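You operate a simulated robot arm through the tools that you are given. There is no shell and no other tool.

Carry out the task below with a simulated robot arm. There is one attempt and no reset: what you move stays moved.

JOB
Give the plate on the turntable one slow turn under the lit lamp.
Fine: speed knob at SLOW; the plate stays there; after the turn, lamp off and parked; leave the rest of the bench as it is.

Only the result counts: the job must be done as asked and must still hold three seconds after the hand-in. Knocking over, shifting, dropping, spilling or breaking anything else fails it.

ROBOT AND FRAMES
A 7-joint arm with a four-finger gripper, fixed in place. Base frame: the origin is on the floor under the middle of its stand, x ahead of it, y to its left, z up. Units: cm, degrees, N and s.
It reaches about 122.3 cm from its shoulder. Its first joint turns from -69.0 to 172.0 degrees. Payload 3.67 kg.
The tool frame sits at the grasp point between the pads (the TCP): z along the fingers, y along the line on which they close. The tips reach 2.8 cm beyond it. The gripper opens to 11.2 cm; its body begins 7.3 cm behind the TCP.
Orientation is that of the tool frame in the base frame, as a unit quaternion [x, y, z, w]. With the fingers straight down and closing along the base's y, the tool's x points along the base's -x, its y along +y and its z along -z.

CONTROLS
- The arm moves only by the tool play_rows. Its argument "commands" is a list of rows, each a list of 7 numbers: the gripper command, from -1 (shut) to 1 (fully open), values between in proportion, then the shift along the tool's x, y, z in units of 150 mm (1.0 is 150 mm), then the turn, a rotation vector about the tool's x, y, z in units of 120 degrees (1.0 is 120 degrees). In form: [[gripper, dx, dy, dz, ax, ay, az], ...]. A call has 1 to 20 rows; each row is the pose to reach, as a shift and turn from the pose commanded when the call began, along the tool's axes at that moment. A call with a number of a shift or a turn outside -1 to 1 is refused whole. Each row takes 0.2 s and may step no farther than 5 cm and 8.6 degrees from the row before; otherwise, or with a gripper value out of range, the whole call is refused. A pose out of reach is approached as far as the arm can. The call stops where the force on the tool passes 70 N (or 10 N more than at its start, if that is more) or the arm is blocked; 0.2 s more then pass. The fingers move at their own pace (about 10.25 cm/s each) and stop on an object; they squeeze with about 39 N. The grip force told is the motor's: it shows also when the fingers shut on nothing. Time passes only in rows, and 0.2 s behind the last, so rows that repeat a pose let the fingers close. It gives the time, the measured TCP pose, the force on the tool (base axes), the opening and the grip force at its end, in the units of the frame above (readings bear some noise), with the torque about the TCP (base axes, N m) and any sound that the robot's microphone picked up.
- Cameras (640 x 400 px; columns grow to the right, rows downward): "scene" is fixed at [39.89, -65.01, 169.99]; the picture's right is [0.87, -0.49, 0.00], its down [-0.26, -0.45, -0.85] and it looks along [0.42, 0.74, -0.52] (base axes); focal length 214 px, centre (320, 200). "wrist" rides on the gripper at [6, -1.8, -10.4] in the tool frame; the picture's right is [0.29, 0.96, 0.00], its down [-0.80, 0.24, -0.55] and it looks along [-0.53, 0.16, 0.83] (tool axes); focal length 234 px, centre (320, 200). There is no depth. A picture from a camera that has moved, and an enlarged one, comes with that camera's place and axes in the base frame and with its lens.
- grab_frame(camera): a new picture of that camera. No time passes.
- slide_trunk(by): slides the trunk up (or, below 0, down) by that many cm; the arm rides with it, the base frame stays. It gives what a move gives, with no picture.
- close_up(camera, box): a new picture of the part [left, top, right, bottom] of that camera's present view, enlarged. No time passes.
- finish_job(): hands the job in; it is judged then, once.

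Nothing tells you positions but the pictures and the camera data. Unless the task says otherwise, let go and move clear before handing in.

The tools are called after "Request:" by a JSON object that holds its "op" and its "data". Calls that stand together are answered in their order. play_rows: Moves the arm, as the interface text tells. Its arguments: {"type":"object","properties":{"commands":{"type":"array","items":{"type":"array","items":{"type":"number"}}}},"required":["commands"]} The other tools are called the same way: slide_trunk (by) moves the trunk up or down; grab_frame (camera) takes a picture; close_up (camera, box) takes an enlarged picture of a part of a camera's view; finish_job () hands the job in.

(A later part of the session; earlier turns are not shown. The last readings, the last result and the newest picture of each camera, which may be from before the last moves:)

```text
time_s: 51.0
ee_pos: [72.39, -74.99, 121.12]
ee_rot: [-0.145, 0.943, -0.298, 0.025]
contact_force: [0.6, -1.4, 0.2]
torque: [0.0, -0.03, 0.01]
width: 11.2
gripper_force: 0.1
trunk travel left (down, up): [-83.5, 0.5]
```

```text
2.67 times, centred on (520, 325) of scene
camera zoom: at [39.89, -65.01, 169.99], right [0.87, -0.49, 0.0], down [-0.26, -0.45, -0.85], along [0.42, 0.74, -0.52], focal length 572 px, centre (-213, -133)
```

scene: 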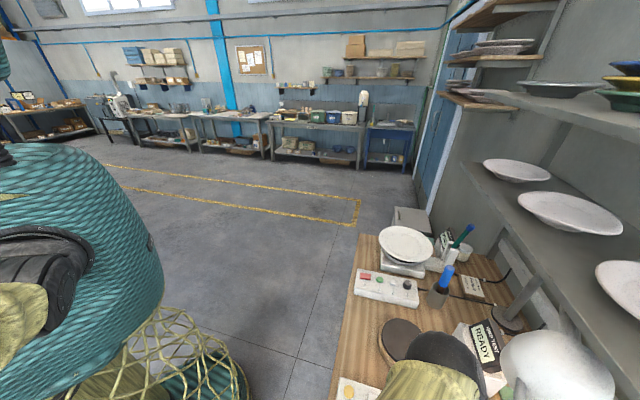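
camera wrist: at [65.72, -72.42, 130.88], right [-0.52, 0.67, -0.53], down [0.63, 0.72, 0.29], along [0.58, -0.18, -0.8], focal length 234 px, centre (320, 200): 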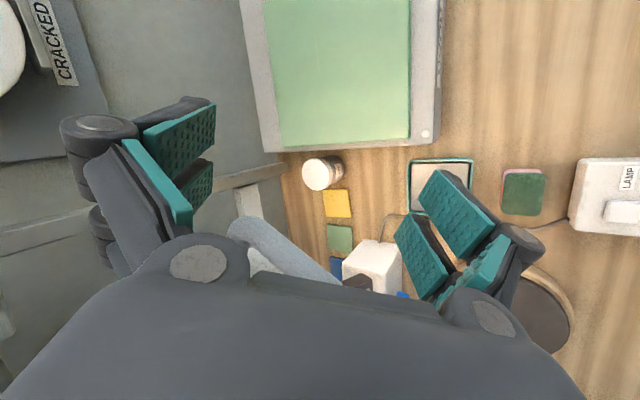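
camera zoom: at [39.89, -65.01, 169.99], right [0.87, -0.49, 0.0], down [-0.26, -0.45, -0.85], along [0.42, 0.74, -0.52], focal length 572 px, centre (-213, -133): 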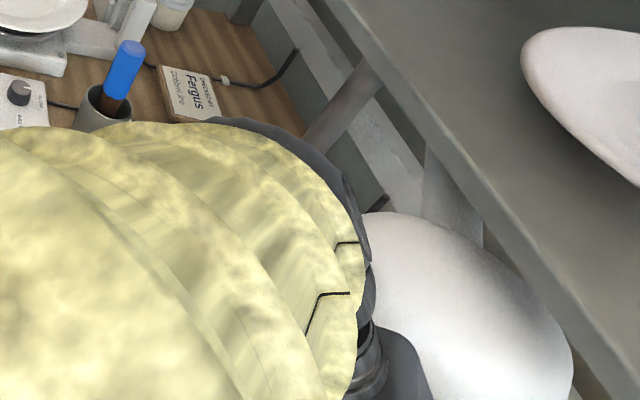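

The handle bar is visible between the fingers. Moving the last 2.4 cm in.

Request:
{"op": "play_rows", "data": {"commands": [[1, -0.05, 0, 0, 0, 0, 0], [1, -0.1, 0, 0, 0, 0, 0], [1, -0.16, 0, 0, 0, 0, 0], [1, -0.16, 0, 0, 0, 0, 0]]}}

Request:
{"op": "grab_frame", "data": {"camera": "wrist"}}

```text
time_s: 52.0
ee_pos: [74.68, -74.43, 120.89]
ee_rot: [-0.146, 0.943, -0.297, 0.025]
contact_force: [0.9, 0.1, 0.7]
torque: [0.03, -0.01, 0.0]
width: 11.19
gripper_force: 0.1
trunk travel left (down, up): [-83.5, 0.5]
```

```text
taken
camera wrist: at [68.06, -71.84, 130.75], right [-0.52, 0.67, -0.53], down [0.63, 0.72, 0.29], along [0.58, -0.18, -0.8], focal length 234 px, centre (320, 200)
```

wrist: 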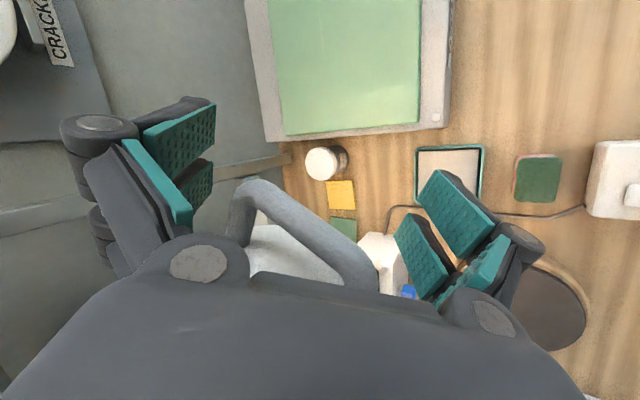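

The handle now sits between the open fingers. I'll close slightly to cage it, then start swinging the lamp along its arc around the post (clockwise from above), a few degrees first.

Request:
{"op": "play_rows", "data": {"commands": [[0.75, 0, 0, 0, 0, 0, 0], [0.75, 0, 0, 0, 0, 0, 0], [0.75, -0.0015, 0.1005, -0.0699, -0.0006, 0.0095, 0.0137], [0.75, -0.0073, 0.2007, -0.1397, -0.0012, 0.019, 0.0273], [0.75, -0.0173, 0.3006, -0.2096, -0.0018, 0.0285, 0.041], [0.75, -0.0173, 0.3006, -0.2096, -0.0018, 0.0285, 0.041]]}}

Request:
{"op": "grab_frame", "data": {"camera": "wrist"}}

Request:
{"op": "grab_frame", "data": {"camera": "scene"}}

```text
time_s: 53.4
ee_pos: [73.33, -69.03, 120.94]
ee_rot: [-0.096, 0.949, -0.299, 0.009]
contact_force: [-0.2, 0.0, -0.8]
torque: [-0.04, 0.02, -0.02]
width: 9.8
gripper_force: 0.0
trunk travel left (down, up): [-83.5, 0.5]
```

```text
taken
camera wrist: at [67.07, -65.85, 130.74], right [-0.45, 0.72, -0.53], down [0.7, 0.65, 0.29], along [0.55, -0.24, -0.8], focal length 234 px, centre (320, 200)
```

wrist: 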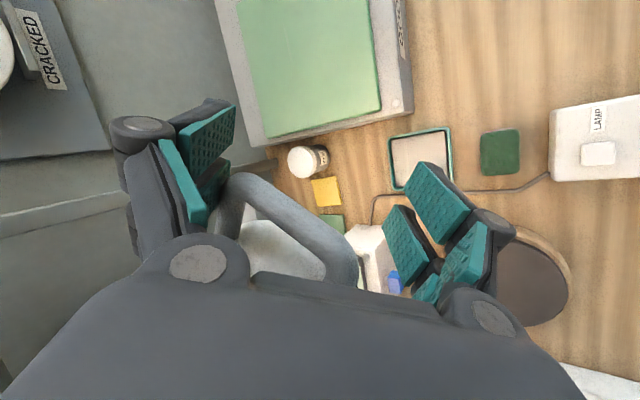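

```text
taken
```

scene: 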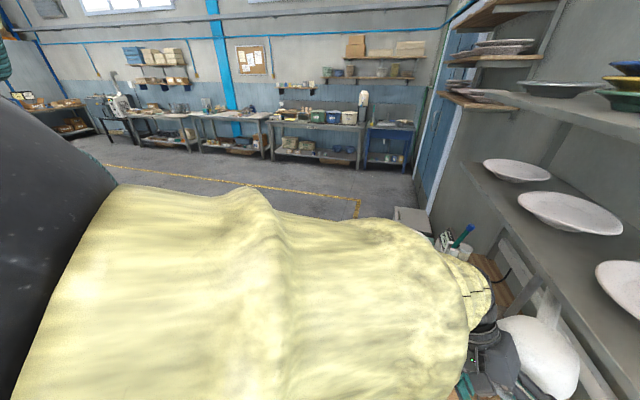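

The lamp swings freely with almost no force and stays caged. Continuing along the arc by 16°.

Request:
{"op": "play_rows", "data": {"commands": [[0.75, -0.0015, 0.1005, -0.0699, -0.0006, 0.0095, 0.0137], [0.75, -0.0073, 0.2007, -0.1397, -0.0012, 0.019, 0.0273], [0.75, -0.0173, 0.3006, -0.2096, -0.0018, 0.0285, 0.041], [0.75, -0.0316, 0.4, -0.279, -0.0025, 0.038, 0.0546], [0.75, -0.0501, 0.499, -0.3488, -0.0031, 0.0475, 0.0683], [0.75, -0.0728, 0.597, -0.418, -0.0037, 0.0569, 0.0819], [0.75, -0.0997, 0.6947, -0.487, -0.0043, 0.0664, 0.0956], [0.75, -0.131, 0.791, -0.555, -0.0049, 0.0759, 0.1093], [0.75, -0.131, 0.791, -0.555, -0.0049, 0.0759, 0.1093]]}}

Request:
{"op": "grab_frame", "data": {"camera": "wrist"}}

Request:
{"op": "grab_frame", "data": {"camera": "scene"}}

```text
time_s: 55.4
ee_pos: [72.59, -54.39, 120.94]
ee_rot: [0.038, 0.953, -0.297, -0.033]
contact_force: [1.0, -0.3, -0.7]
torque: [0.03, 0.0, -0.03]
width: 9.81
gripper_force: 0.1
trunk travel left (down, up): [-83.5, 0.5]
```

```text
taken
camera wrist: at [67.43, -49.49, 130.82], right [-0.24, 0.81, -0.53], down [0.85, 0.44, 0.29], along [0.47, -0.39, -0.8], focal length 234 px, centre (320, 200)
```

wrist: 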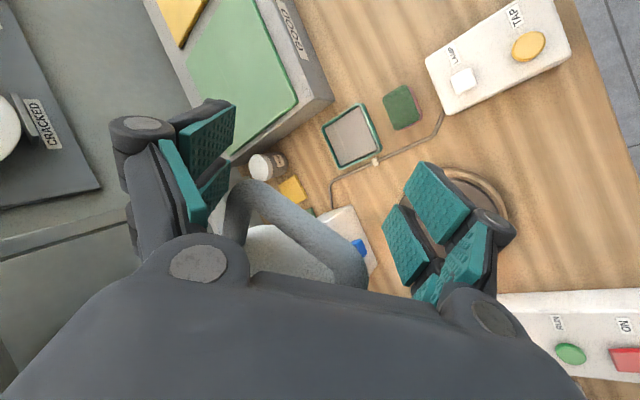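

```text
taken
```

scene: 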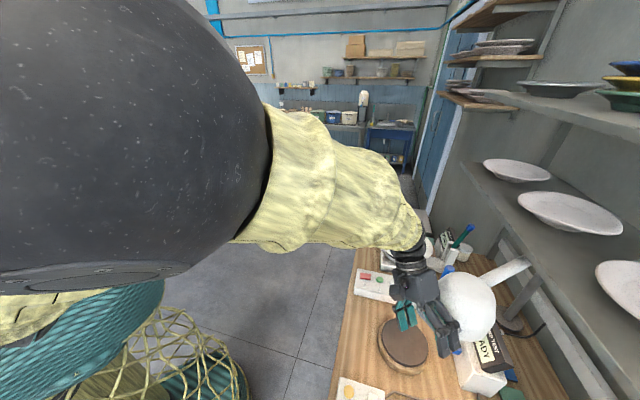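

Works well: the lamp is out from under the shelf, following with negligible force. Now I'll reduce the lean to vertical while keeping the handle caged (opening a little wider).

Request:
{"op": "play_rows", "data": {"commands": [[0.9, 0, 0, 0, 0, 0, 0], [0.9, 0, -0.008, -0.02, -0.0583, 0, 0], [0.9, 0, -0.016, -0.04, -0.1167, 0, 0], [0.9, 0, -0.025, -0.06, -0.175, 0, 0], [0.9, 0, -0.033, -0.08, -0.2333, 0, 0], [0.9, 0, -0.041, -0.101, -0.2917, 0, 0], [0.9, 0, -0.041, -0.101, -0.2917, 0, 0]]}}

Request:
{"op": "grab_frame", "data": {"camera": "wrist"}}

Request:
{"op": "grab_frame", "data": {"camera": "scene"}}

```text
time_s: 57.0
ee_pos: [72.94, -54.04, 122.5]
ee_rot: [0.045, 0.999, 0.004, -0.019]
contact_force: [-0.6, 0.1, -0.1]
torque: [0.03, 0.02, -0.02]
width: 10.66
gripper_force: 0.0
trunk travel left (down, up): [-83.5, 0.5]
```

```text
taken
camera wrist: at [67.15, -55.42, 133.11], right [-0.2, 0.98, 0.02], down [0.84, 0.16, 0.52], along [0.51, 0.12, -0.85], focal length 234 px, centre (320, 200)
```

wrist: 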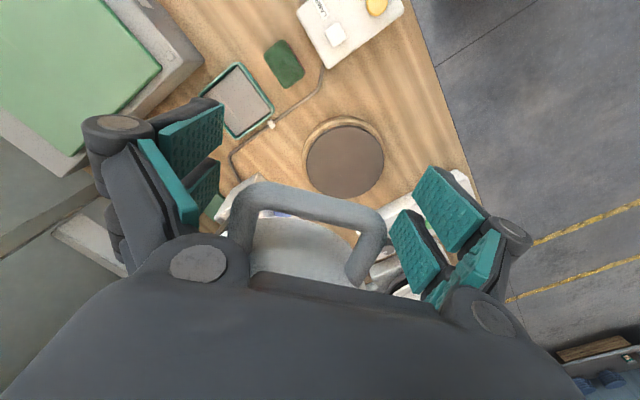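

```text
taken
```

scene: 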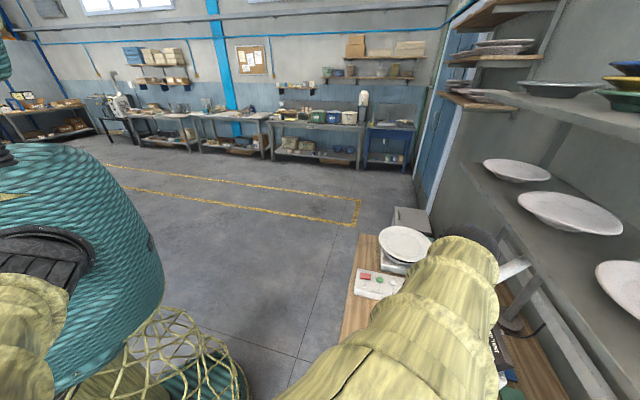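

Vertical now with the handle nicely centred between the fingers. Continuing along the arc another 16°.

Request:
{"op": "play_rows", "data": {"commands": [[0.9, -0.0021, 0.1217, 0, 0, 0, 0.0167], [0.9, -0.0085, 0.2432, 0, 0, 0, 0.0333], [0.9, -0.0191, 0.3645, 0, 0, 0, 0.05], [0.9, -0.0339, 0.4853, 0, 0, 0, 0.0667], [0.9, -0.053, 0.6055, 0, 0, 0, 0.0833], [0.9, -0.0762, 0.7249, 0, 0, 0, 0.1], [0.9, -0.1036, 0.8435, 0, 0, 0, 0.1167], [0.9, -0.1351, 0.9611, 0, 0, 0, 0.1333], [0.9, -0.1351, 0.9611, 0, 0, 0, 0.1333]]}}

Request:
{"op": "grab_frame", "data": {"camera": "wrist"}}

Request:
{"op": "grab_frame", "data": {"camera": "scene"}}

```text
time_s: 59.0
ee_pos: [76.06, -39.95, 122.55]
ee_rot: [0.185, 0.983, 0.0, -0.02]
contact_force: [-1.3, -0.1, 0.7]
torque: [-0.04, -0.01, -0.1]
width: 10.67
gripper_force: 0.4
trunk travel left (down, up): [-83.5, 0.5]
```

```text
taken
camera wrist: at [70.25, -39.61, 133.26], right [0.08, 1.0, 0.01], down [0.85, -0.07, 0.52], along [0.52, -0.04, -0.85], focal length 234 px, centre (320, 200)
```

wrist: 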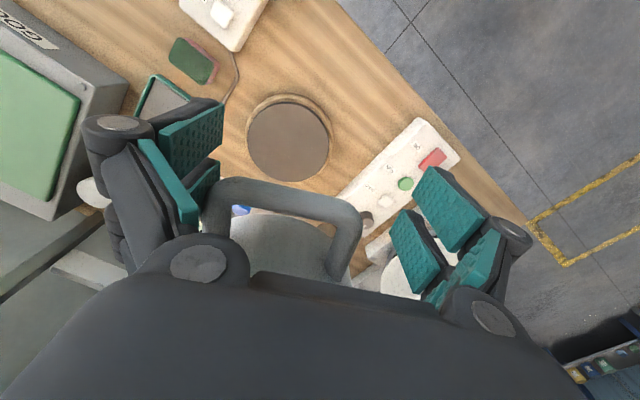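

```text
taken
```

scene: 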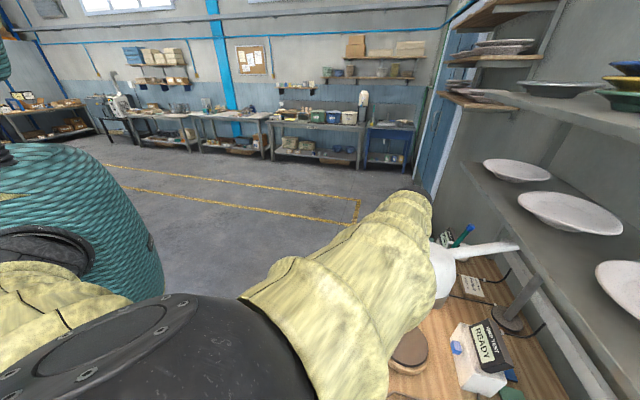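

Request:
{"op": "play_rows", "data": {"commands": [[0.9, -0.0021, 0.1217, 0, 0, 0, 0.0167], [0.9, -0.0085, 0.2432, 0, 0, 0, 0.0333], [0.9, -0.0191, 0.3645, 0, 0, 0, 0.05], [0.9, -0.0339, 0.4853, 0, 0, 0, 0.0667], [0.9, -0.053, 0.6055, 0, 0, 0, 0.0833], [0.9, -0.0762, 0.7249, 0, 0, 0, 0.1], [0.9, -0.1036, 0.8435, 0, 0, 0, 0.1167], [0.9, -0.1351, 0.9611, 0, 0, 0, 0.1333], [0.9, -0.1351, 0.9611, 0, 0, 0, 0.1333]]}}

Request:
{"op": "grab_frame", "data": {"camera": "wrist"}}

Request:
{"op": "grab_frame", "data": {"camera": "scene"}}

```text
time_s: 61.0
ee_pos: [83.24, -27.33, 122.21]
ee_rot: [0.32, 0.947, -0.003, -0.021]
contact_force: [0.2, -0.4, 0.0]
torque: [-0.02, 0.01, -0.01]
width: 10.63
gripper_force: 0.1
trunk travel left (down, up): [-83.5, 0.5]
```

```text
taken
camera wrist: at [77.9, -25.18, 133.02], right [0.35, 0.94, -0.01], down [0.8, -0.3, 0.52], along [0.49, -0.19, -0.85], focal length 234 px, centre (320, 200)
```

wrist: 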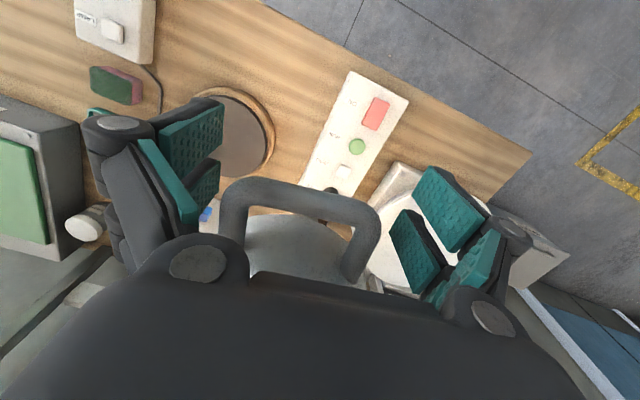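

```text
taken
```

scene: 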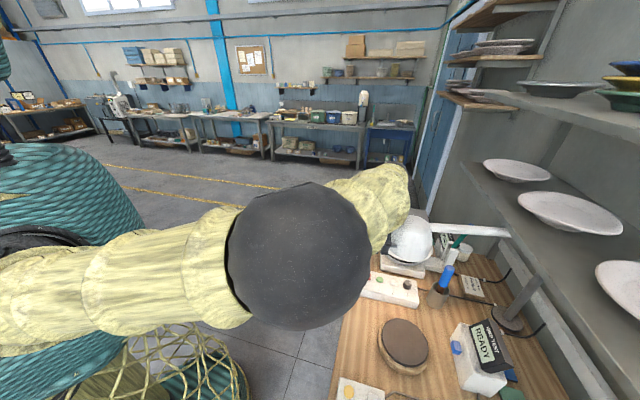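

Lamp is following at about 143°. Now I lean the gripper the other way (−25°, wrist back toward the robot) so the far end of the arc stays within reach.

Request:
{"op": "play_rows", "data": {"commands": [[0.9, 0, 0, -0.009, -0.052, 0, 0], [0.9, 0, 0, -0.018, -0.104, 0, 0], [0.9, 0, 0, -0.028, -0.156, 0, 0], [0.9, 0, 0, -0.037, -0.208, 0, 0], [0.9, 0, 0, -0.037, -0.208, 0, 0]]}}

Request:
{"op": "grab_frame", "data": {"camera": "wrist"}}

Request:
{"op": "grab_frame", "data": {"camera": "scene"}}

```text
time_s: 62.2
ee_pos: [83.37, -26.99, 122.81]
ee_rot: [0.316, 0.926, 0.202, 0.049]
contact_force: [0.0, 0.3, 0.9]
torque: [-0.05, 0.01, 0.02]
width: 10.64
gripper_force: 0.0
trunk travel left (down, up): [-83.5, 0.5]
```

```text
taken
camera wrist: at [75.25, -28.37, 131.87], right [0.31, 0.86, 0.4], down [0.65, -0.5, 0.57], along [0.7, 0.08, -0.71], focal length 234 px, centre (320, 200)
```

wrist: 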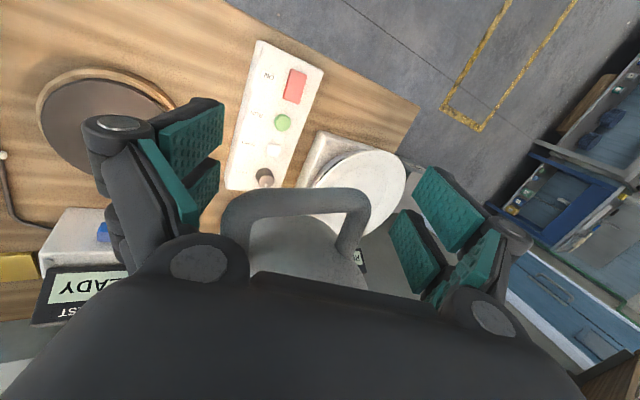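

```text
taken
```

scene: 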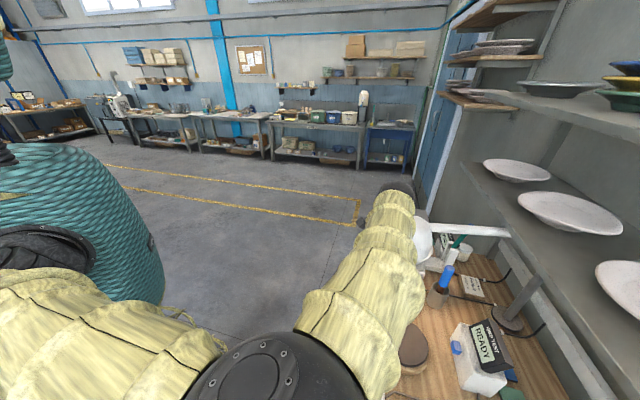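

Request:
{"op": "play_rows", "data": {"commands": [[0.9, -0.0021, 0.1107, 0.0517, 0, -0.007, 0.0151], [0.9, -0.0085, 0.2212, 0.1033, 0, -0.0141, 0.0302], [0.9, -0.0192, 0.3315, 0.1548, 0, -0.0212, 0.0453], [0.9, -0.0341, 0.4413, 0.206, 0, -0.0282, 0.0604], [0.9, -0.0532, 0.5507, 0.2571, 0, -0.0353, 0.0755], [0.9, -0.0765, 0.6593, 0.3078, 0, -0.0423, 0.0906], [0.9, -0.104, 0.7671, 0.3581, 0, -0.0494, 0.1057], [0.9, -0.1356, 0.8741, 0.4081, 0, -0.0564, 0.1208], [0.9, -0.1356, 0.8741, 0.4081, 0, -0.0564, 0.1208]]}}

Request:
{"op": "grab_frame", "data": {"camera": "wrist"}}

Request:
{"op": "grab_frame", "data": {"camera": "scene"}}

```text
time_s: 64.2
ee_pos: [93.6, -16.94, 122.45]
ee_rot: [0.442, 0.873, 0.188, 0.077]
contact_force: [0.1, 0.1, -0.1]
torque: [0.02, -0.03, -0.01]
width: 10.64
gripper_force: 0.0
trunk travel left (down, up): [-83.5, 0.5]
```

```text
taken
camera wrist: at [85.62, -15.85, 131.55], right [0.54, 0.75, 0.39], down [0.49, -0.65, 0.58], along [0.69, -0.12, -0.72], focal length 234 px, centre (320, 200)
```

wrist: 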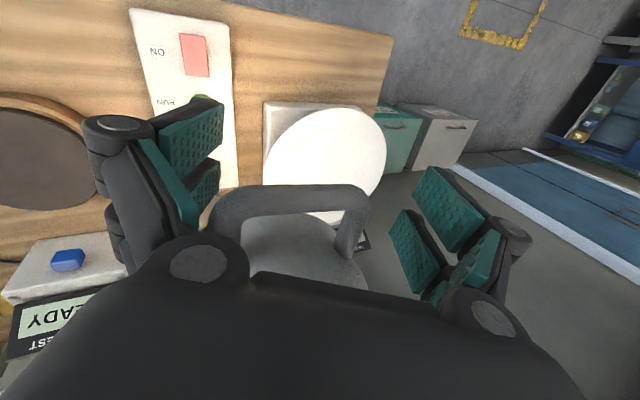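

```text
taken
```

scene: 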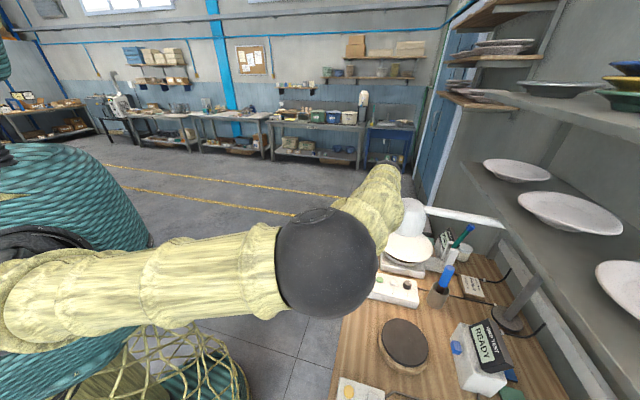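

The plate is now visibly brightly lit by the lamp. Continuing the last ~22° so the shade sits over the plate centre.

Request:
{"op": "play_rows", "data": {"commands": [[0.9, -0.0021, 0.1107, 0.0517, 0, -0.007, 0.0151], [0.9, -0.0085, 0.2212, 0.1033, 0, -0.0141, 0.0302], [0.9, -0.0192, 0.3315, 0.1548, 0, -0.0212, 0.0453], [0.9, -0.0341, 0.4413, 0.206, 0, -0.0282, 0.0604], [0.9, -0.0532, 0.5507, 0.2571, 0, -0.0353, 0.0755], [0.9, -0.0765, 0.6593, 0.3078, 0, -0.0423, 0.0906], [0.9, -0.104, 0.7671, 0.3581, 0, -0.0494, 0.1057], [0.9, -0.1356, 0.8741, 0.4081, 0, -0.0564, 0.1208], [0.9, -0.1356, 0.8741, 0.4081, 0, -0.0564, 0.1208]]}}

Request:
{"op": "grab_frame", "data": {"camera": "wrist"}}

Request:
{"op": "close_up", "data": {"camera": "scene", "box": [340, 160, 540, 310]}}

```text
time_s: 66.2
ee_pos: [106.61, -9.99, 122.13]
ee_rot: [0.559, 0.805, 0.171, 0.105]
contact_force: [-0.6, 0.7, 0.3]
torque: [0.02, 0.01, -0.02]
width: 10.64
gripper_force: 0.0
trunk travel left (down, up): [-83.5, 0.5]
```

```text
taken
camera wrist: at [99.18, -6.64, 131.11], right [0.73, 0.57, 0.38], down [0.29, -0.76, 0.59], along [0.62, -0.32, -0.71], focal length 234 px, centre (320, 200)
```

wrist: 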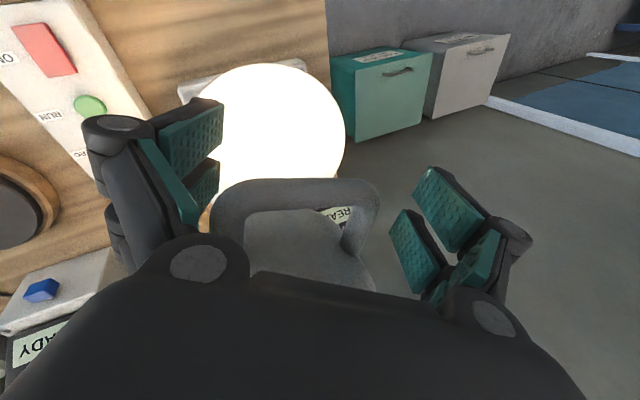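

```text
2.67 times, centred on (440, 235) of scene
camera zoom: at [39.89, -65.01, 169.99], right [0.87, -0.49, 0.0], down [-0.26, -0.45, -0.85], along [0.42, 0.74, -0.52], focal length 572 px, centre (0, 107)
```

zoom: 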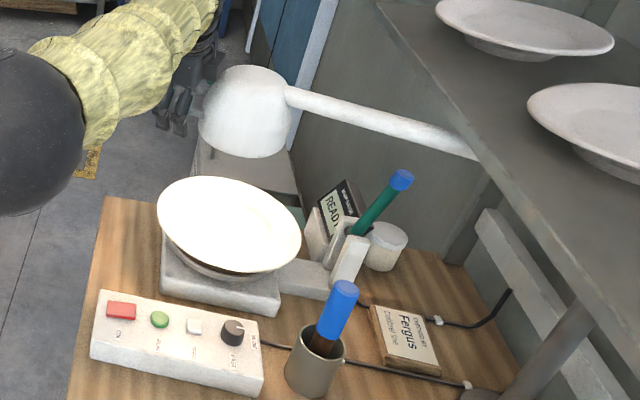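

Lamp shade now at about 110.6°, plate centre ≈ [115,-17] → needs ~7° more. Nudging further.

Request:
{"op": "play_rows", "data": {"commands": [[0.9, -0.0021, 0.1107, 0.0517, 0, -0.007, 0.0151], [0.9, -0.0085, 0.2212, 0.1033, 0, -0.0141, 0.0302], [0.9, -0.0192, 0.3315, 0.1548, 0, -0.0212, 0.0453], [0.9, -0.0261, 0.3865, 0.1804, 0, -0.0247, 0.0529], [0.9, -0.0261, 0.3865, 0.1804, 0, -0.0247, 0.0529]]}}

Request:
{"op": "grab_frame", "data": {"camera": "wrist"}}

Request:
{"op": "close_up", "data": {"camera": "scene", "box": [340, 160, 540, 310]}}

```text
time_s: 67.4
ee_pos: [112.5, -7.98, 121.84]
ee_rot: [0.607, 0.77, 0.161, 0.117]
contact_force: [-0.4, 0.7, -0.7]
torque: [0.05, 0.01, -0.02]
width: 10.62
gripper_force: 0.0
trunk travel left (down, up): [-83.5, 0.5]
```

```text
taken
camera wrist: at [105.71, -3.76, 130.82], right [0.79, 0.48, 0.38], down [0.2, -0.78, 0.59], along [0.58, -0.39, -0.71], focal length 234 px, centre (320, 200)
```

wrist: 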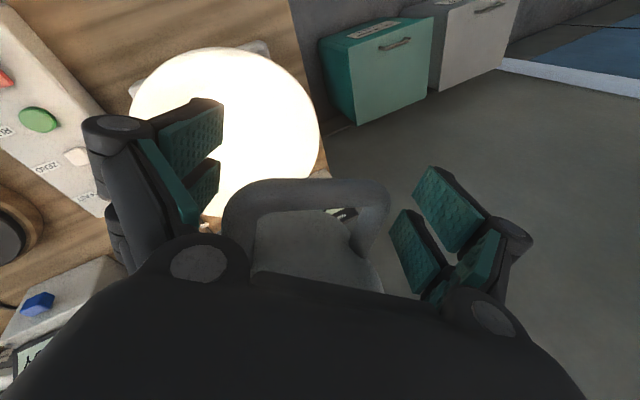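

```text
2.67 times, centred on (440, 235) of scene
camera zoom: at [39.89, -65.01, 169.99], right [0.87, -0.49, 0.0], down [-0.26, -0.45, -0.85], along [0.42, 0.74, -0.52], focal length 572 px, centre (0, 107)
```

zoom: 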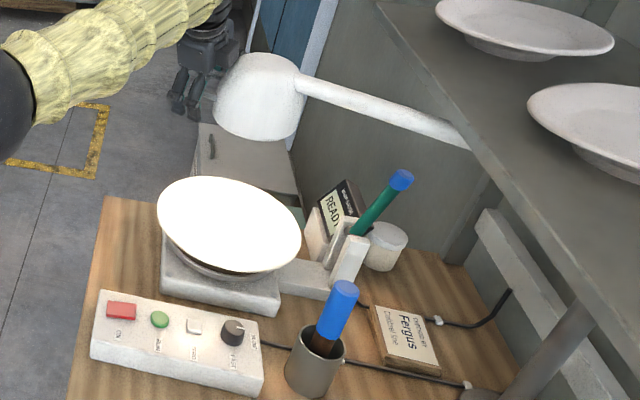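

The shade is now over the plate (≈[115.6,-16.8]). Opening fully and backing off along the tool axis without touching the handle.

Request:
{"op": "play_rows", "data": {"commands": [[1, 0, 0, 0, 0, 0, 0], [1, 0, 0, -0.1, 0, 0, 0], [1, 0, 0, -0.25, 0, 0, 0], [1, 0, 0, -0.45, 0, 0, 0], [1, 0, 0, -0.7, 0, 0, 0], [1, 0, 0, -0.95, 0, 0, 0], [1, 0, 0, -0.95, 0, 0, 0]]}}

Request:
{"op": "grab_frame", "data": {"camera": "wrist"}}

Request:
{"op": "close_up", "data": {"camera": "scene", "box": [340, 160, 540, 310]}}

```text
time_s: 69.0
ee_pos: [107.2, -9.31, 134.84]
ee_rot: [0.606, 0.771, 0.16, 0.116]
contact_force: [-0.1, 0.2, 0.2]
torque: [-0.02, 0.0, 0.01]
width: 11.22
gripper_force: 0.2
trunk travel left (down, up): [-83.5, 0.5]
```

```text
taken
camera wrist: at [100.35, -5.07, 143.91], right [0.79, 0.48, 0.38], down [0.2, -0.78, 0.59], along [0.58, -0.39, -0.71], focal length 234 px, centre (320, 200)
```

wrist: 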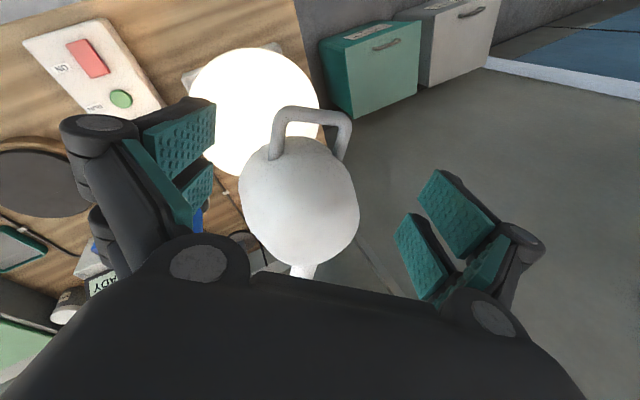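

```text
2.67 times, centred on (440, 235) of scene
camera zoom: at [39.89, -65.01, 169.99], right [0.87, -0.49, 0.0], down [-0.26, -0.45, -0.85], along [0.42, 0.74, -0.52], focal length 572 px, centre (0, 107)
```

zoom: 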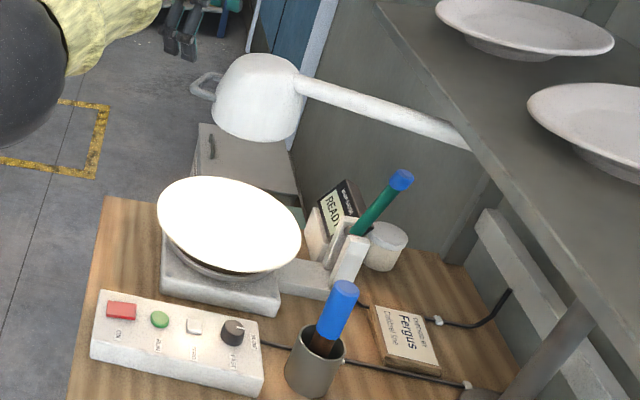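

Lamp stays over the plate, hand is clear. Before RUN, a close look at the control panel and the turntable's index mark.

Request:
{"op": "close_up", "data": {"camera": "wrist", "box": [10, 0, 202, 120]}}

Request:
{"op": "close_up", "data": {"camera": "scene", "box": [360, 215, 480, 290]}}

```text
3.33 times, centred on (106, 60) of wrist
camera zoom: at [100.35, -5.07, 143.91], right [0.79, 0.48, 0.38], down [0.2, -0.78, 0.59], along [0.58, -0.39, -0.71], focal length 781 px, centre (1033, 667)
```

zoom: 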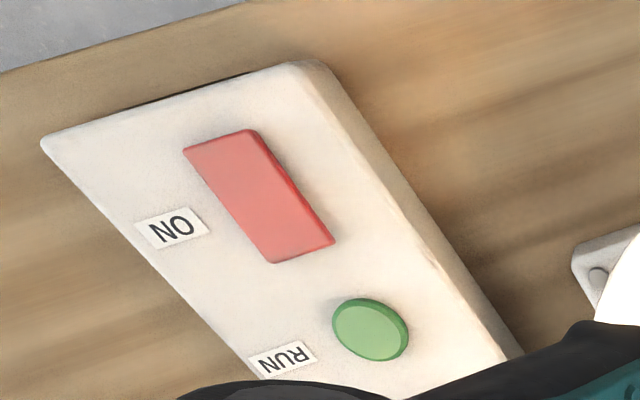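

```text
5.33 times, centred on (420, 252) of scene
camera zoom: at [39.89, -65.01, 169.99], right [0.87, -0.49, 0.0], down [-0.26, -0.45, -0.85], along [0.42, 0.74, -0.52], focal length 1144 px, centre (-213, -80)
```

zoom: 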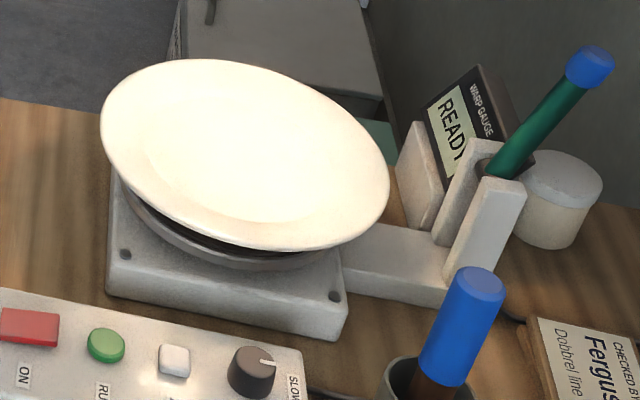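

Everything is set (knob SLOW, lamp lit over the plate). Backing away toward the RUN button, straightening the gripper and closing the fingers for pressing.

Request:
{"op": "play_rows", "data": {"commands": [[1, -0.025, -0.227, -0.096, 0, 0, 0], [1, -0.05, -0.454, -0.192, 0, 0, 0], [0.5, -0.075, -0.681, -0.287, 0, 0, 0], [0, -0.1, -0.909, -0.383, 0, 0, 0], [-1, -0.1, -0.909, -0.383, 0, 0, 0]]}}

Request:
{"op": "play_rows", "data": {"commands": [[-1, 0, 0, 0, 0.052, 0, 0], [-1, 0, 0, 0, 0.104, 0, 0], [-1, 0, 0, 0, 0.156, 0, 0], [-1, 0, 0, 0, 0.208, 0, 0], [-1, 0, 0, 0, 0.208, 0, 0]]}}

Request:
{"op": "play_rows", "data": {"commands": [[-1, 0, 0, 0, 0, 0, -0.065], [-1, 0, 0, 0, 0, 0, -0.13], [-1, 0, 0, 0, 0, 0, -0.195], [-1, 0, 0, 0, 0, 0, -0.26], [-1, 0, 0, 0, 0, 0, -0.26]]}}

Request:
{"op": "grab_frame", "data": {"camera": "wrist"}}

Request:
{"op": "grab_frame", "data": {"camera": "scene"}}

```text
time_s: 70.2
ee_pos: [93.19, -14.15, 134.94]
ee_rot: [0.606, 0.77, 0.16, 0.116]
contact_force: [0.6, 1.4, 0.0]
torque: [-0.04, 0.04, 0.01]
width: 0.0
gripper_force: 18.9
trunk travel left (down, up): [-83.5, 0.5]
```

```text
time_s: 71.4
ee_pos: [92.98, -14.53, 135.02]
ee_rot: [0.618, 0.786, -0.01, -0.018]
contact_force: [-0.7, 0.2, 0.0]
torque: [-0.01, -0.02, 0.0]
width: 0.0
gripper_force: 35.7
trunk travel left (down, up): [-83.5, 0.5]
```

```text
time_s: 72.6
ee_pos: [93.13, -14.3, 135.0]
ee_rot: [0.382, 0.924, -0.004, -0.019]
contact_force: [0.1, -0.9, 0.4]
torque: [0.0, 0.03, -0.02]
width: 0.0
gripper_force: 35.6
trunk travel left (down, up): [-83.5, 0.5]
```

```text
taken
camera wrist: at [88.1, -11.57, 145.64], right [0.47, 0.88, -0.01], down [0.75, -0.4, 0.52], along [0.45, -0.26, -0.85], focal length 234 px, centre (320, 200)
```

wrist: 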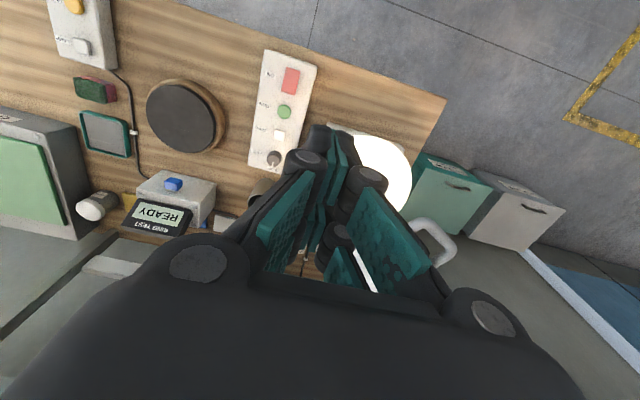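

```text
taken
```

scene: 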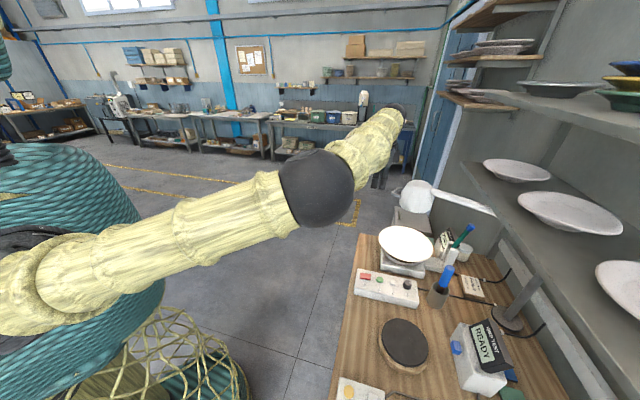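

RUN is at about [93.1,-24.0,91.7]. Moving above it and descending.

Request:
{"op": "play_rows", "data": {"commands": [[-1, -0.152, -0.152, 0.2, -0.0105, -0.015, 0], [-1, -0.305, -0.305, 0.4, -0.0105, -0.015, 0], [-1, -0.457, -0.457, 0.6, -0.0105, -0.015, 0], [-1, -0.457, -0.457, 0.8, -0.0105, -0.015, 0], [-1, -0.457, -0.457, 1, -0.0105, -0.015, 0], [-1, -0.457, -0.457, 1, -0.0105, -0.015, 0]]}}

Request:
{"op": "play_rows", "data": {"commands": [[-1, 0, 0, 0.25, 0, 0, 0], [-1, 0, 0, 0.5, 0, 0, 0], [-1, 0, 0, 0.75, 0, 0, 0], [-1, 0, 0, 1, 0, 0, 0], [-1, 0, 0, 1, 0, 0, 0]]}}

Request:
{"op": "grab_frame", "data": {"camera": "wrist"}}

Request:
{"op": "grab_frame", "data": {"camera": "scene"}}

```text
time_s: 74.0
ee_pos: [92.4, -23.94, 119.86]
ee_rot: [0.383, 0.924, 0.0, 0.0]
contact_force: [0.6, 1.2, -0.3]
torque: [-0.01, 0.03, 0.03]
width: 0.0
gripper_force: 35.5
trunk travel left (down, up): [-83.5, 0.5]
```

```text
time_s: 75.2
ee_pos: [92.61, -24.16, 105.0]
ee_rot: [0.383, 0.924, 0.0, 0.0]
contact_force: [0.1, -0.4, 1.0]
torque: [0.01, -0.03, -0.06]
width: 0.01
gripper_force: 35.2
trunk travel left (down, up): [-83.5, 0.5]
```

```text
taken
camera wrist: at [87.12, -21.22, 115.42], right [0.47, 0.88, 0.0], down [0.73, -0.39, 0.55], along [0.49, -0.26, -0.83], focal length 234 px, centre (320, 200)
```

wrist: 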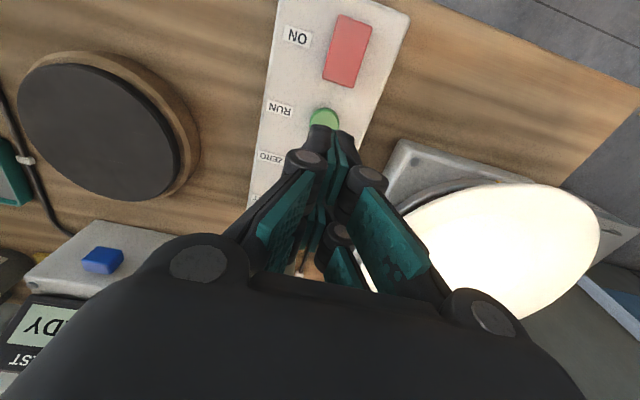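

```text
taken
```

scene: 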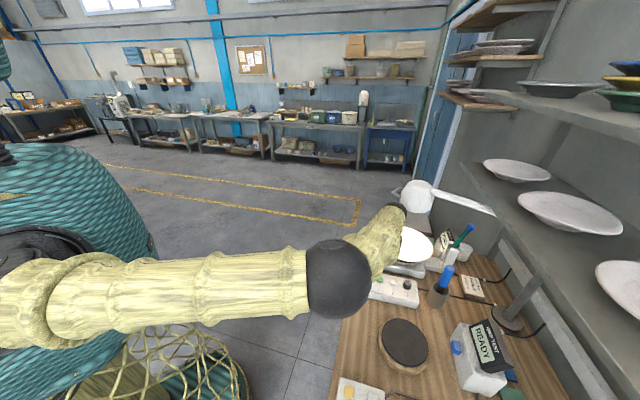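

Request:
{"op": "close_up", "data": {"camera": "wrist", "box": [360, 120, 640, 295]}}

```text
2.29 times, centred on (500, 208) of wrist
camera zoom: at [87.12, -21.22, 115.42], right [0.47, 0.88, 0.0], down [0.73, -0.39, 0.55], along [0.49, -0.26, -0.83], focal length 535 px, centre (-91, 183)
```

zoom: 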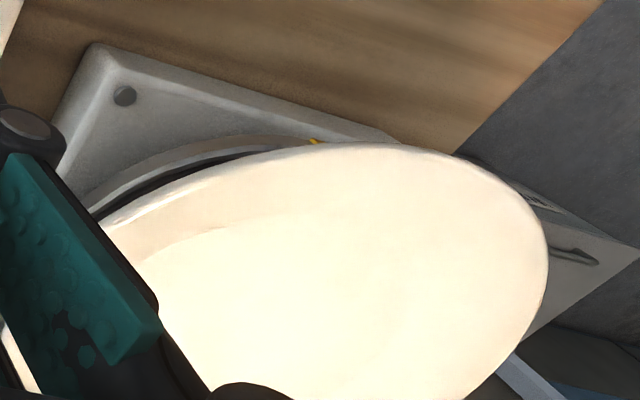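

The yellow index mark is visible just under the plate's front rim, so I can track the turn. Lowering onto RUN.

Request:
{"op": "play_rows", "data": {"commands": [[-1, -0.019, 0.033, 0.15, 0, 0, 0], [-1, -0.019, 0.033, 0.3, 0, 0, 0], [-1, -0.019, 0.033, 0.45, 0, 0, 0], [-1, -0.019, 0.033, 0.55, 0, 0, 0], [-1, -0.019, 0.033, 0.6, 0, 0, 0]]}}

Request:
{"op": "grab_frame", "data": {"camera": "wrist"}}

```text
time_s: 76.4
ee_pos: [93.18, -23.97, 95.95]
ee_rot: [0.383, 0.924, -0.002, 0.0]
contact_force: [0.0, -0.2, 0.6]
torque: [0.02, -0.01, 0.02]
width: 0.02
gripper_force: 36.0
trunk travel left (down, up): [-83.5, 0.5]
```

```text
taken
camera wrist: at [87.72, -20.92, 106.3], right [0.47, 0.88, 0.0], down [0.73, -0.4, 0.55], along [0.49, -0.26, -0.83], focal length 234 px, centre (320, 200)
```

wrist: 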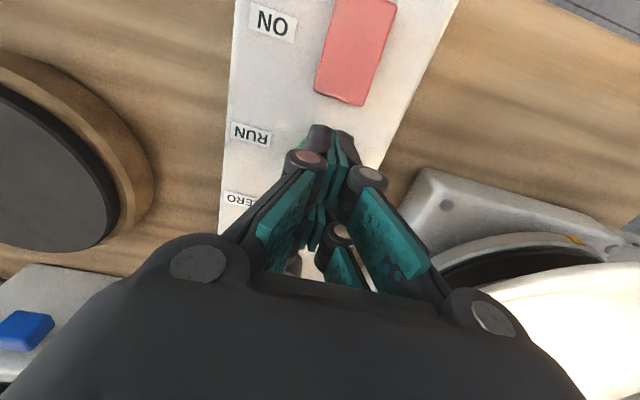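

Fingers over RUN, mark visible at right. Pressing in small steps.

Request:
{"op": "play_rows", "data": {"commands": [[-1, 0, 0, 0.02, 0, 0, 0], [-1, 0, 0, 0.04, 0, 0, 0], [-1, 0, 0, 0.06, 0, 0, 0]]}}

Request:
{"op": "play_rows", "data": {"commands": [[-1, 0, 0, 0.015, 0, 0, 0], [-1, 0, 0, 0.03, 0, 0, 0]]}}

```text
time_s: 77.2
ee_pos: [93.22, -23.88, 95.04]
ee_rot: [0.383, 0.924, -0.001, -0.002]
contact_force: [-0.5, -0.3, -0.6]
torque: [0.02, -0.01, 0.01]
width: 0.01
gripper_force: 35.9
trunk travel left (down, up): [-83.5, 0.5]
```

```text
time_s: 77.8
ee_pos: [93.04, -23.95, 94.53]
ee_rot: [0.383, 0.924, 0.0, 0.0]
contact_force: [0.3, 0.4, 0.1]
torque: [0.06, 0.0, 0.04]
width: 0.57
gripper_force: 35.9
trunk travel left (down, up): [-83.5, 0.5]
```

Request:
{"op": "play_rows", "data": {"commands": [[-1, 0, 0, 0.013, 0, 0, 0], [-1, 0, 0, 0.026, 0, 0, 0]]}}

Request:
{"op": "close_up", "data": {"camera": "wrist", "box": [400, 150, 640, 300]}}

```text
time_s: 78.4
ee_pos: [93.12, -23.98, 94.23]
ee_rot: [0.383, 0.924, -0.001, 0.0]
contact_force: [-0.5, -0.4, 3.3]
torque: [-0.01, -0.03, 0.01]
width: 0.59
gripper_force: 36.1
trunk travel left (down, up): [-83.5, 0.5]
heard: click
```

```text
2.67 times, centred on (520, 225) of wrist
camera zoom: at [87.68, -20.99, 104.57], right [0.47, 0.88, 0.0], down [0.73, -0.4, 0.55], along [0.49, -0.26, -0.83], focal length 624 px, centre (-213, 133)
```

zoom: 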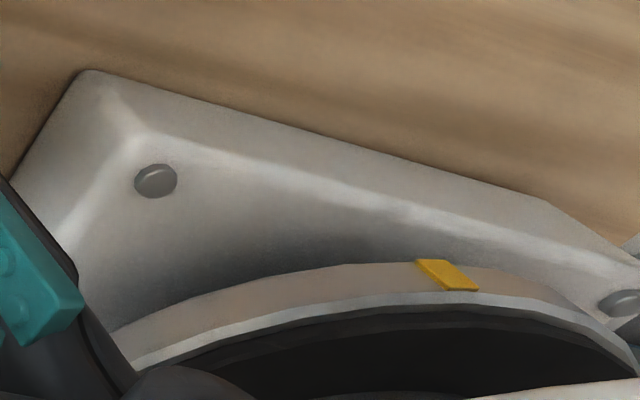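

RUN clicked. Raising just off the button and watching the mark.

Request:
{"op": "play_rows", "data": {"commands": [[-1, 0, 0, -0.05, 0, 0, 0], [-1, 0, 0, -0.1, 0, 0, 0]]}}

Request:
{"op": "close_up", "data": {"camera": "wrist", "box": [400, 150, 640, 300]}}

Request:
{"op": "close_up", "data": {"camera": "scene", "box": [360, 215, 480, 290]}}

```text
time_s: 79.0
ee_pos: [93.06, -23.93, 95.55]
ee_rot: [0.385, 0.923, -0.001, -0.001]
contact_force: [-0.3, 0.2, 0.4]
torque: [0.0, 0.0, -0.02]
width: 0.0
gripper_force: 35.4
trunk travel left (down, up): [-83.5, 0.5]
```

```text
2.67 times, centred on (520, 225) of wrist
camera zoom: at [87.65, -20.9, 106.08], right [0.47, 0.88, 0.0], down [0.73, -0.4, 0.55], along [0.49, -0.26, -0.83], focal length 624 px, centre (-213, 133)
```

zoom: 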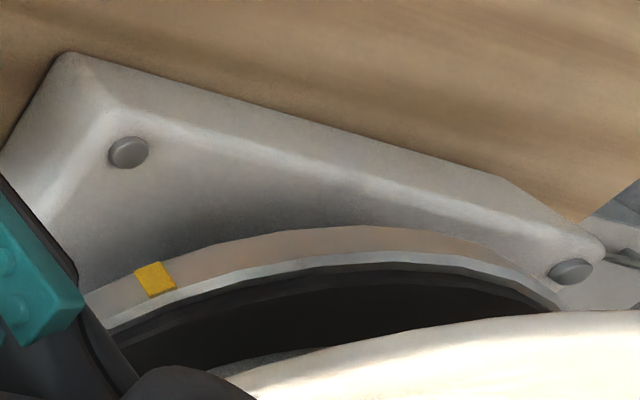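

```text
5.33 times, centred on (420, 252) of scene
camera zoom: at [39.89, -65.01, 169.99], right [0.87, -0.49, 0.0], down [-0.26, -0.45, -0.85], along [0.42, 0.74, -0.52], focal length 1144 px, centre (-213, -80)
```

zoom: 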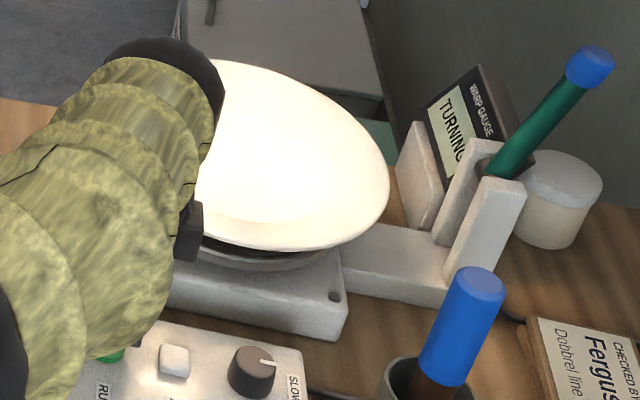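

The turntable is turning (display says TURNING, mark moved ~37° in 0.6 s). I'll hover just above RUN, and track the mark in short steps to see whether it stops by itself after one turn.

Request:
{"op": "play_rows", "data": {"commands": [[-1, 0, 0, 0.02, 0, 0, 0], [-1, 0, 0, 0.04, 0, 0, 0], [-1, 0, 0, 0.05, 0, 0, 0], [-1, 0, 0, 0.05, 0, 0, 0]]}}

Request:
{"op": "close_up", "data": {"camera": "scene", "box": [360, 215, 480, 290]}}

Request:
{"op": "grab_frame", "data": {"camera": "wrist"}}

```text
time_s: 80.0
ee_pos: [93.24, -23.83, 94.92]
ee_rot: [0.384, 0.923, -0.001, -0.001]
contact_force: [-0.5, -0.2, 0.6]
torque: [0.0, 0.01, 0.0]
width: 0.03
gripper_force: 35.3
trunk travel left (down, up): [-83.5, 0.5]
```

```text
5.33 times, centred on (420, 252) of scene
camera zoom: at [39.89, -65.01, 169.99], right [0.87, -0.49, 0.0], down [-0.26, -0.45, -0.85], along [0.42, 0.74, -0.52], focal length 1144 px, centre (-213, -80)
```

zoom: 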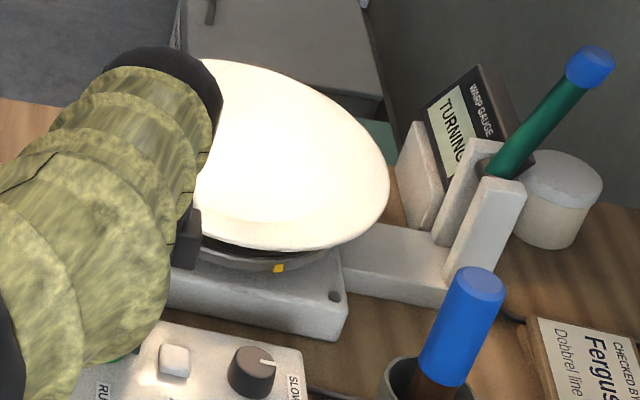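

```text
taken
camera wrist: at [87.65, -20.94, 105.3], right [0.47, 0.88, 0.0], down [0.73, -0.4, 0.55], along [0.49, -0.26, -0.83], focal length 234 px, centre (320, 200)
```

wrist: 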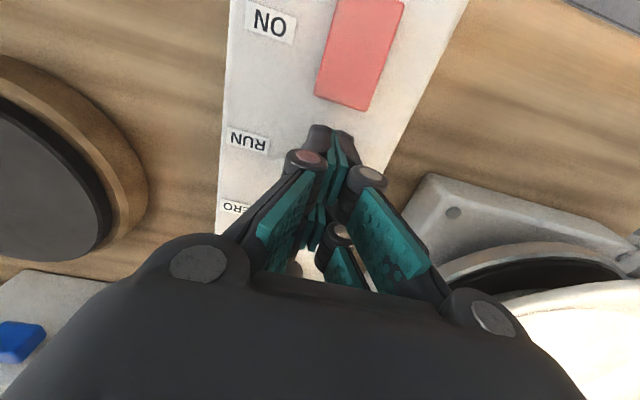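

It turns at about 60°/s, so one turn should complete near t≈84.3 s. Waiting with the finger hovering, then checking in fine steps.

Request:
{"op": "play_rows", "data": {"commands": [[-1, 0, 0, 0, 0, 0, 0], [-1, 0, 0, 0, 0, 0, 0], [-1, 0, 0, 0, 0, 0, 0], [-1, 0, 0, 0, 0, 0, 0], [-1, 0, 0, 0, 0, 0, 0], [-1, 0, 0, 0, 0, 0, 0], [-1, 0, 0, 0, 0, 0, 0], [-1, 0, 0, 0, 0, 0, 0], [-1, 0, 0, 0, 0, 0, 0], [-1, 0, 0, 0, 0, 0, 0], [-1, 0, 0, 0, 0, 0, 0], [-1, 0, 0, 0, 0, 0, 0], [-1, 0, 0, 0, 0, 0, 0], [-1, 0, 0, 0, 0, 0, 0], [-1, 0, 0, 0, 0, 0, 0]]}}

Request:
{"op": "close_up", "data": {"camera": "scene", "box": [360, 215, 480, 290]}}

Request:
{"op": "close_up", "data": {"camera": "wrist", "box": [400, 150, 640, 300]}}

```text
time_s: 83.2
ee_pos: [93.08, -23.97, 94.74]
ee_rot: [0.383, 0.924, 0.0, 0.0]
contact_force: [0.0, -0.2, 0.2]
torque: [0.01, 0.02, -0.05]
width: 0.03
gripper_force: 35.3
trunk travel left (down, up): [-83.5, 0.5]
```

```text
5.33 times, centred on (420, 252) of scene
camera zoom: at [39.89, -65.01, 169.99], right [0.87, -0.49, 0.0], down [-0.26, -0.45, -0.85], along [0.42, 0.74, -0.52], focal length 1144 px, centre (-213, -80)
```

zoom: 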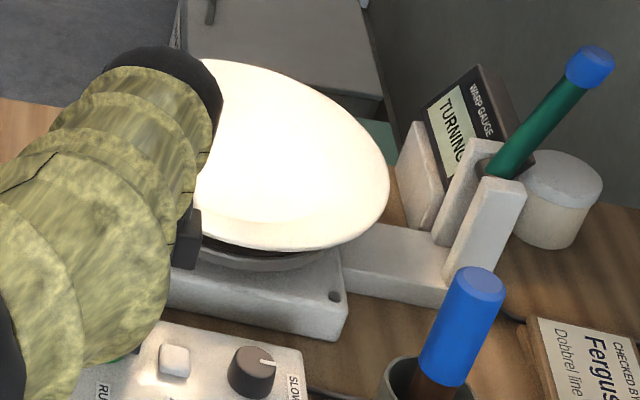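

```text
2.67 times, centred on (520, 225) of wrist
camera zoom: at [87.65, -20.95, 105.31], right [0.47, 0.88, 0.0], down [0.73, -0.4, 0.55], along [0.49, -0.26, -0.83], focal length 624 px, centre (-213, 133)
```

zoom: 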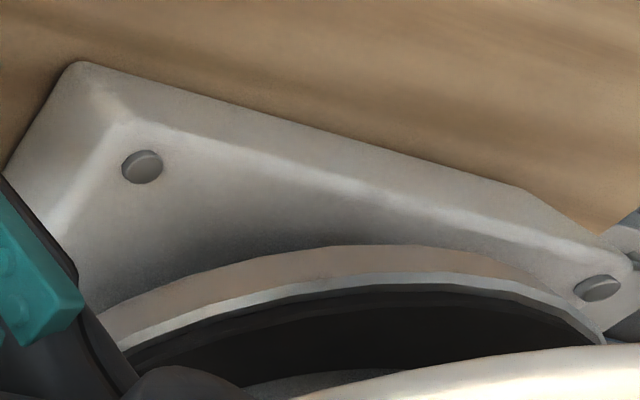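

Request:
{"op": "play_rows", "data": {"commands": [[-1, 0, 0, 0, 0, 0, 0], [-1, 0, 0, 0, 0, 0, 0]]}}

Request:
{"op": "close_up", "data": {"camera": "wrist", "box": [400, 150, 640, 300]}}

Request:
{"op": "close_up", "data": {"camera": "scene", "box": [430, 220, 494, 260]}}

```text
time_s: 83.8
ee_pos: [93.12, -23.97, 94.81]
ee_rot: [0.384, 0.923, -0.001, -0.002]
contact_force: [-0.8, -0.8, 0.4]
torque: [-0.03, 0.02, -0.04]
width: 0.0
gripper_force: 35.8
trunk travel left (down, up): [-83.5, 0.5]
```

```text
2.67 times, centred on (520, 225) of wrist
camera zoom: at [87.65, -20.94, 105.31], right [0.47, 0.88, 0.0], down [0.73, -0.4, 0.55], along [0.49, -0.26, -0.83], focal length 624 px, centre (-213, 133)
```

zoom: 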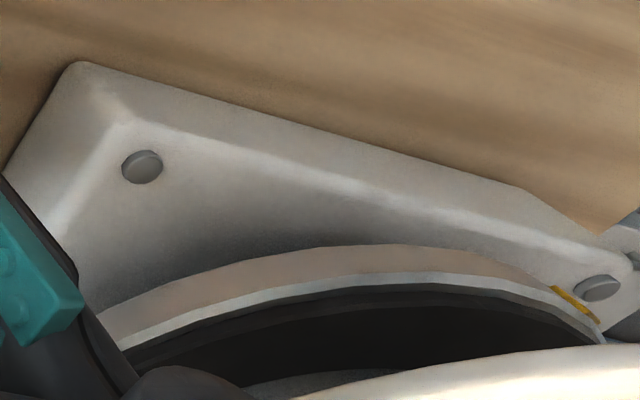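

```text
10.00 times, centred on (462, 240) of scene
camera zoom: at [39.89, -65.01, 169.99], right [0.87, -0.49, 0.0], down [-0.26, -0.45, -0.85], along [0.42, 0.74, -0.52], focal length 2145 px, centre (-1100, -200)
```

zoom: 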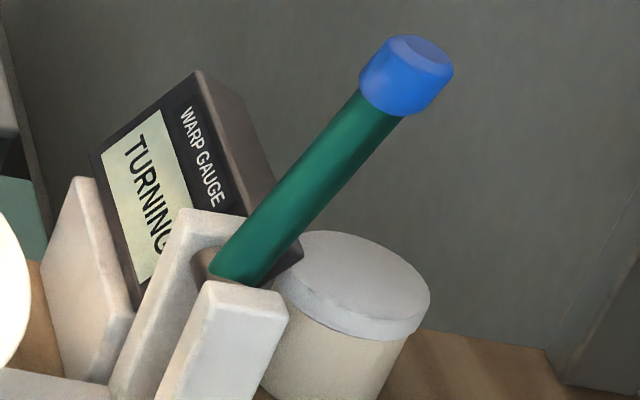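

Mark is at ~114°, about 30° short of the start position. One more short step.

Request:
{"op": "play_rows", "data": {"commands": [[-1, 0, 0, 0, 0, 0, 0]]}}

Request:
{"op": "close_up", "data": {"camera": "wrist", "box": [400, 150, 640, 300]}}

Request:
{"op": "close_up", "data": {"camera": "scene", "box": [430, 220, 494, 260]}}

```text
time_s: 84.2
ee_pos: [93.11, -23.94, 94.85]
ee_rot: [0.384, 0.923, -0.001, -0.002]
contact_force: [-1.0, -0.2, -0.6]
torque: [-0.02, 0.01, 0.04]
width: 0.0
gripper_force: 35.7
trunk travel left (down, up): [-83.5, 0.5]
```

```text
2.67 times, centred on (520, 225) of wrist
camera zoom: at [87.65, -20.95, 105.31], right [0.47, 0.88, 0.0], down [0.73, -0.4, 0.55], along [0.49, -0.26, -0.83], focal length 624 px, centre (-213, 133)
```

zoom: 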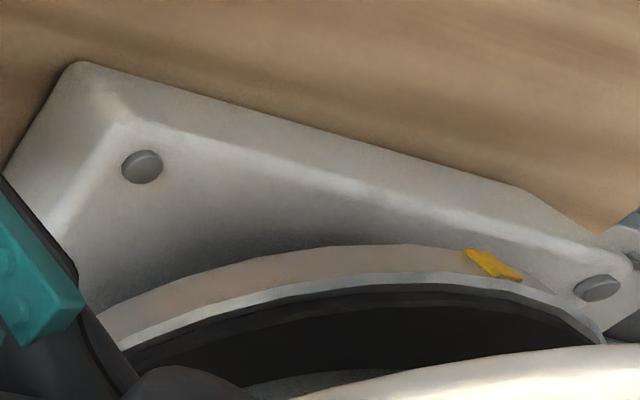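

```text
10.00 times, centred on (462, 240) of scene
camera zoom: at [39.89, -65.01, 169.99], right [0.87, -0.49, 0.0], down [-0.26, -0.45, -0.85], along [0.42, 0.74, -0.52], focal length 2145 px, centre (-1100, -200)
```

zoom: 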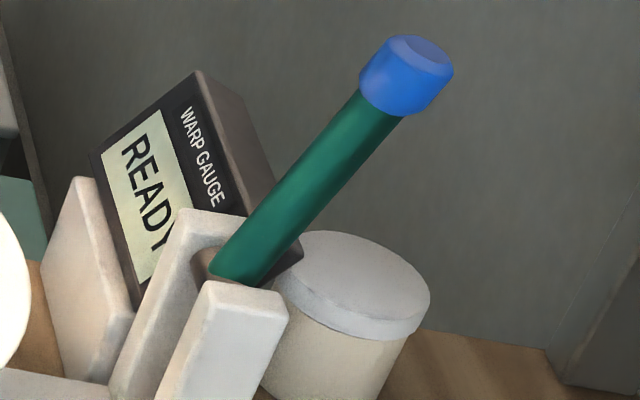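

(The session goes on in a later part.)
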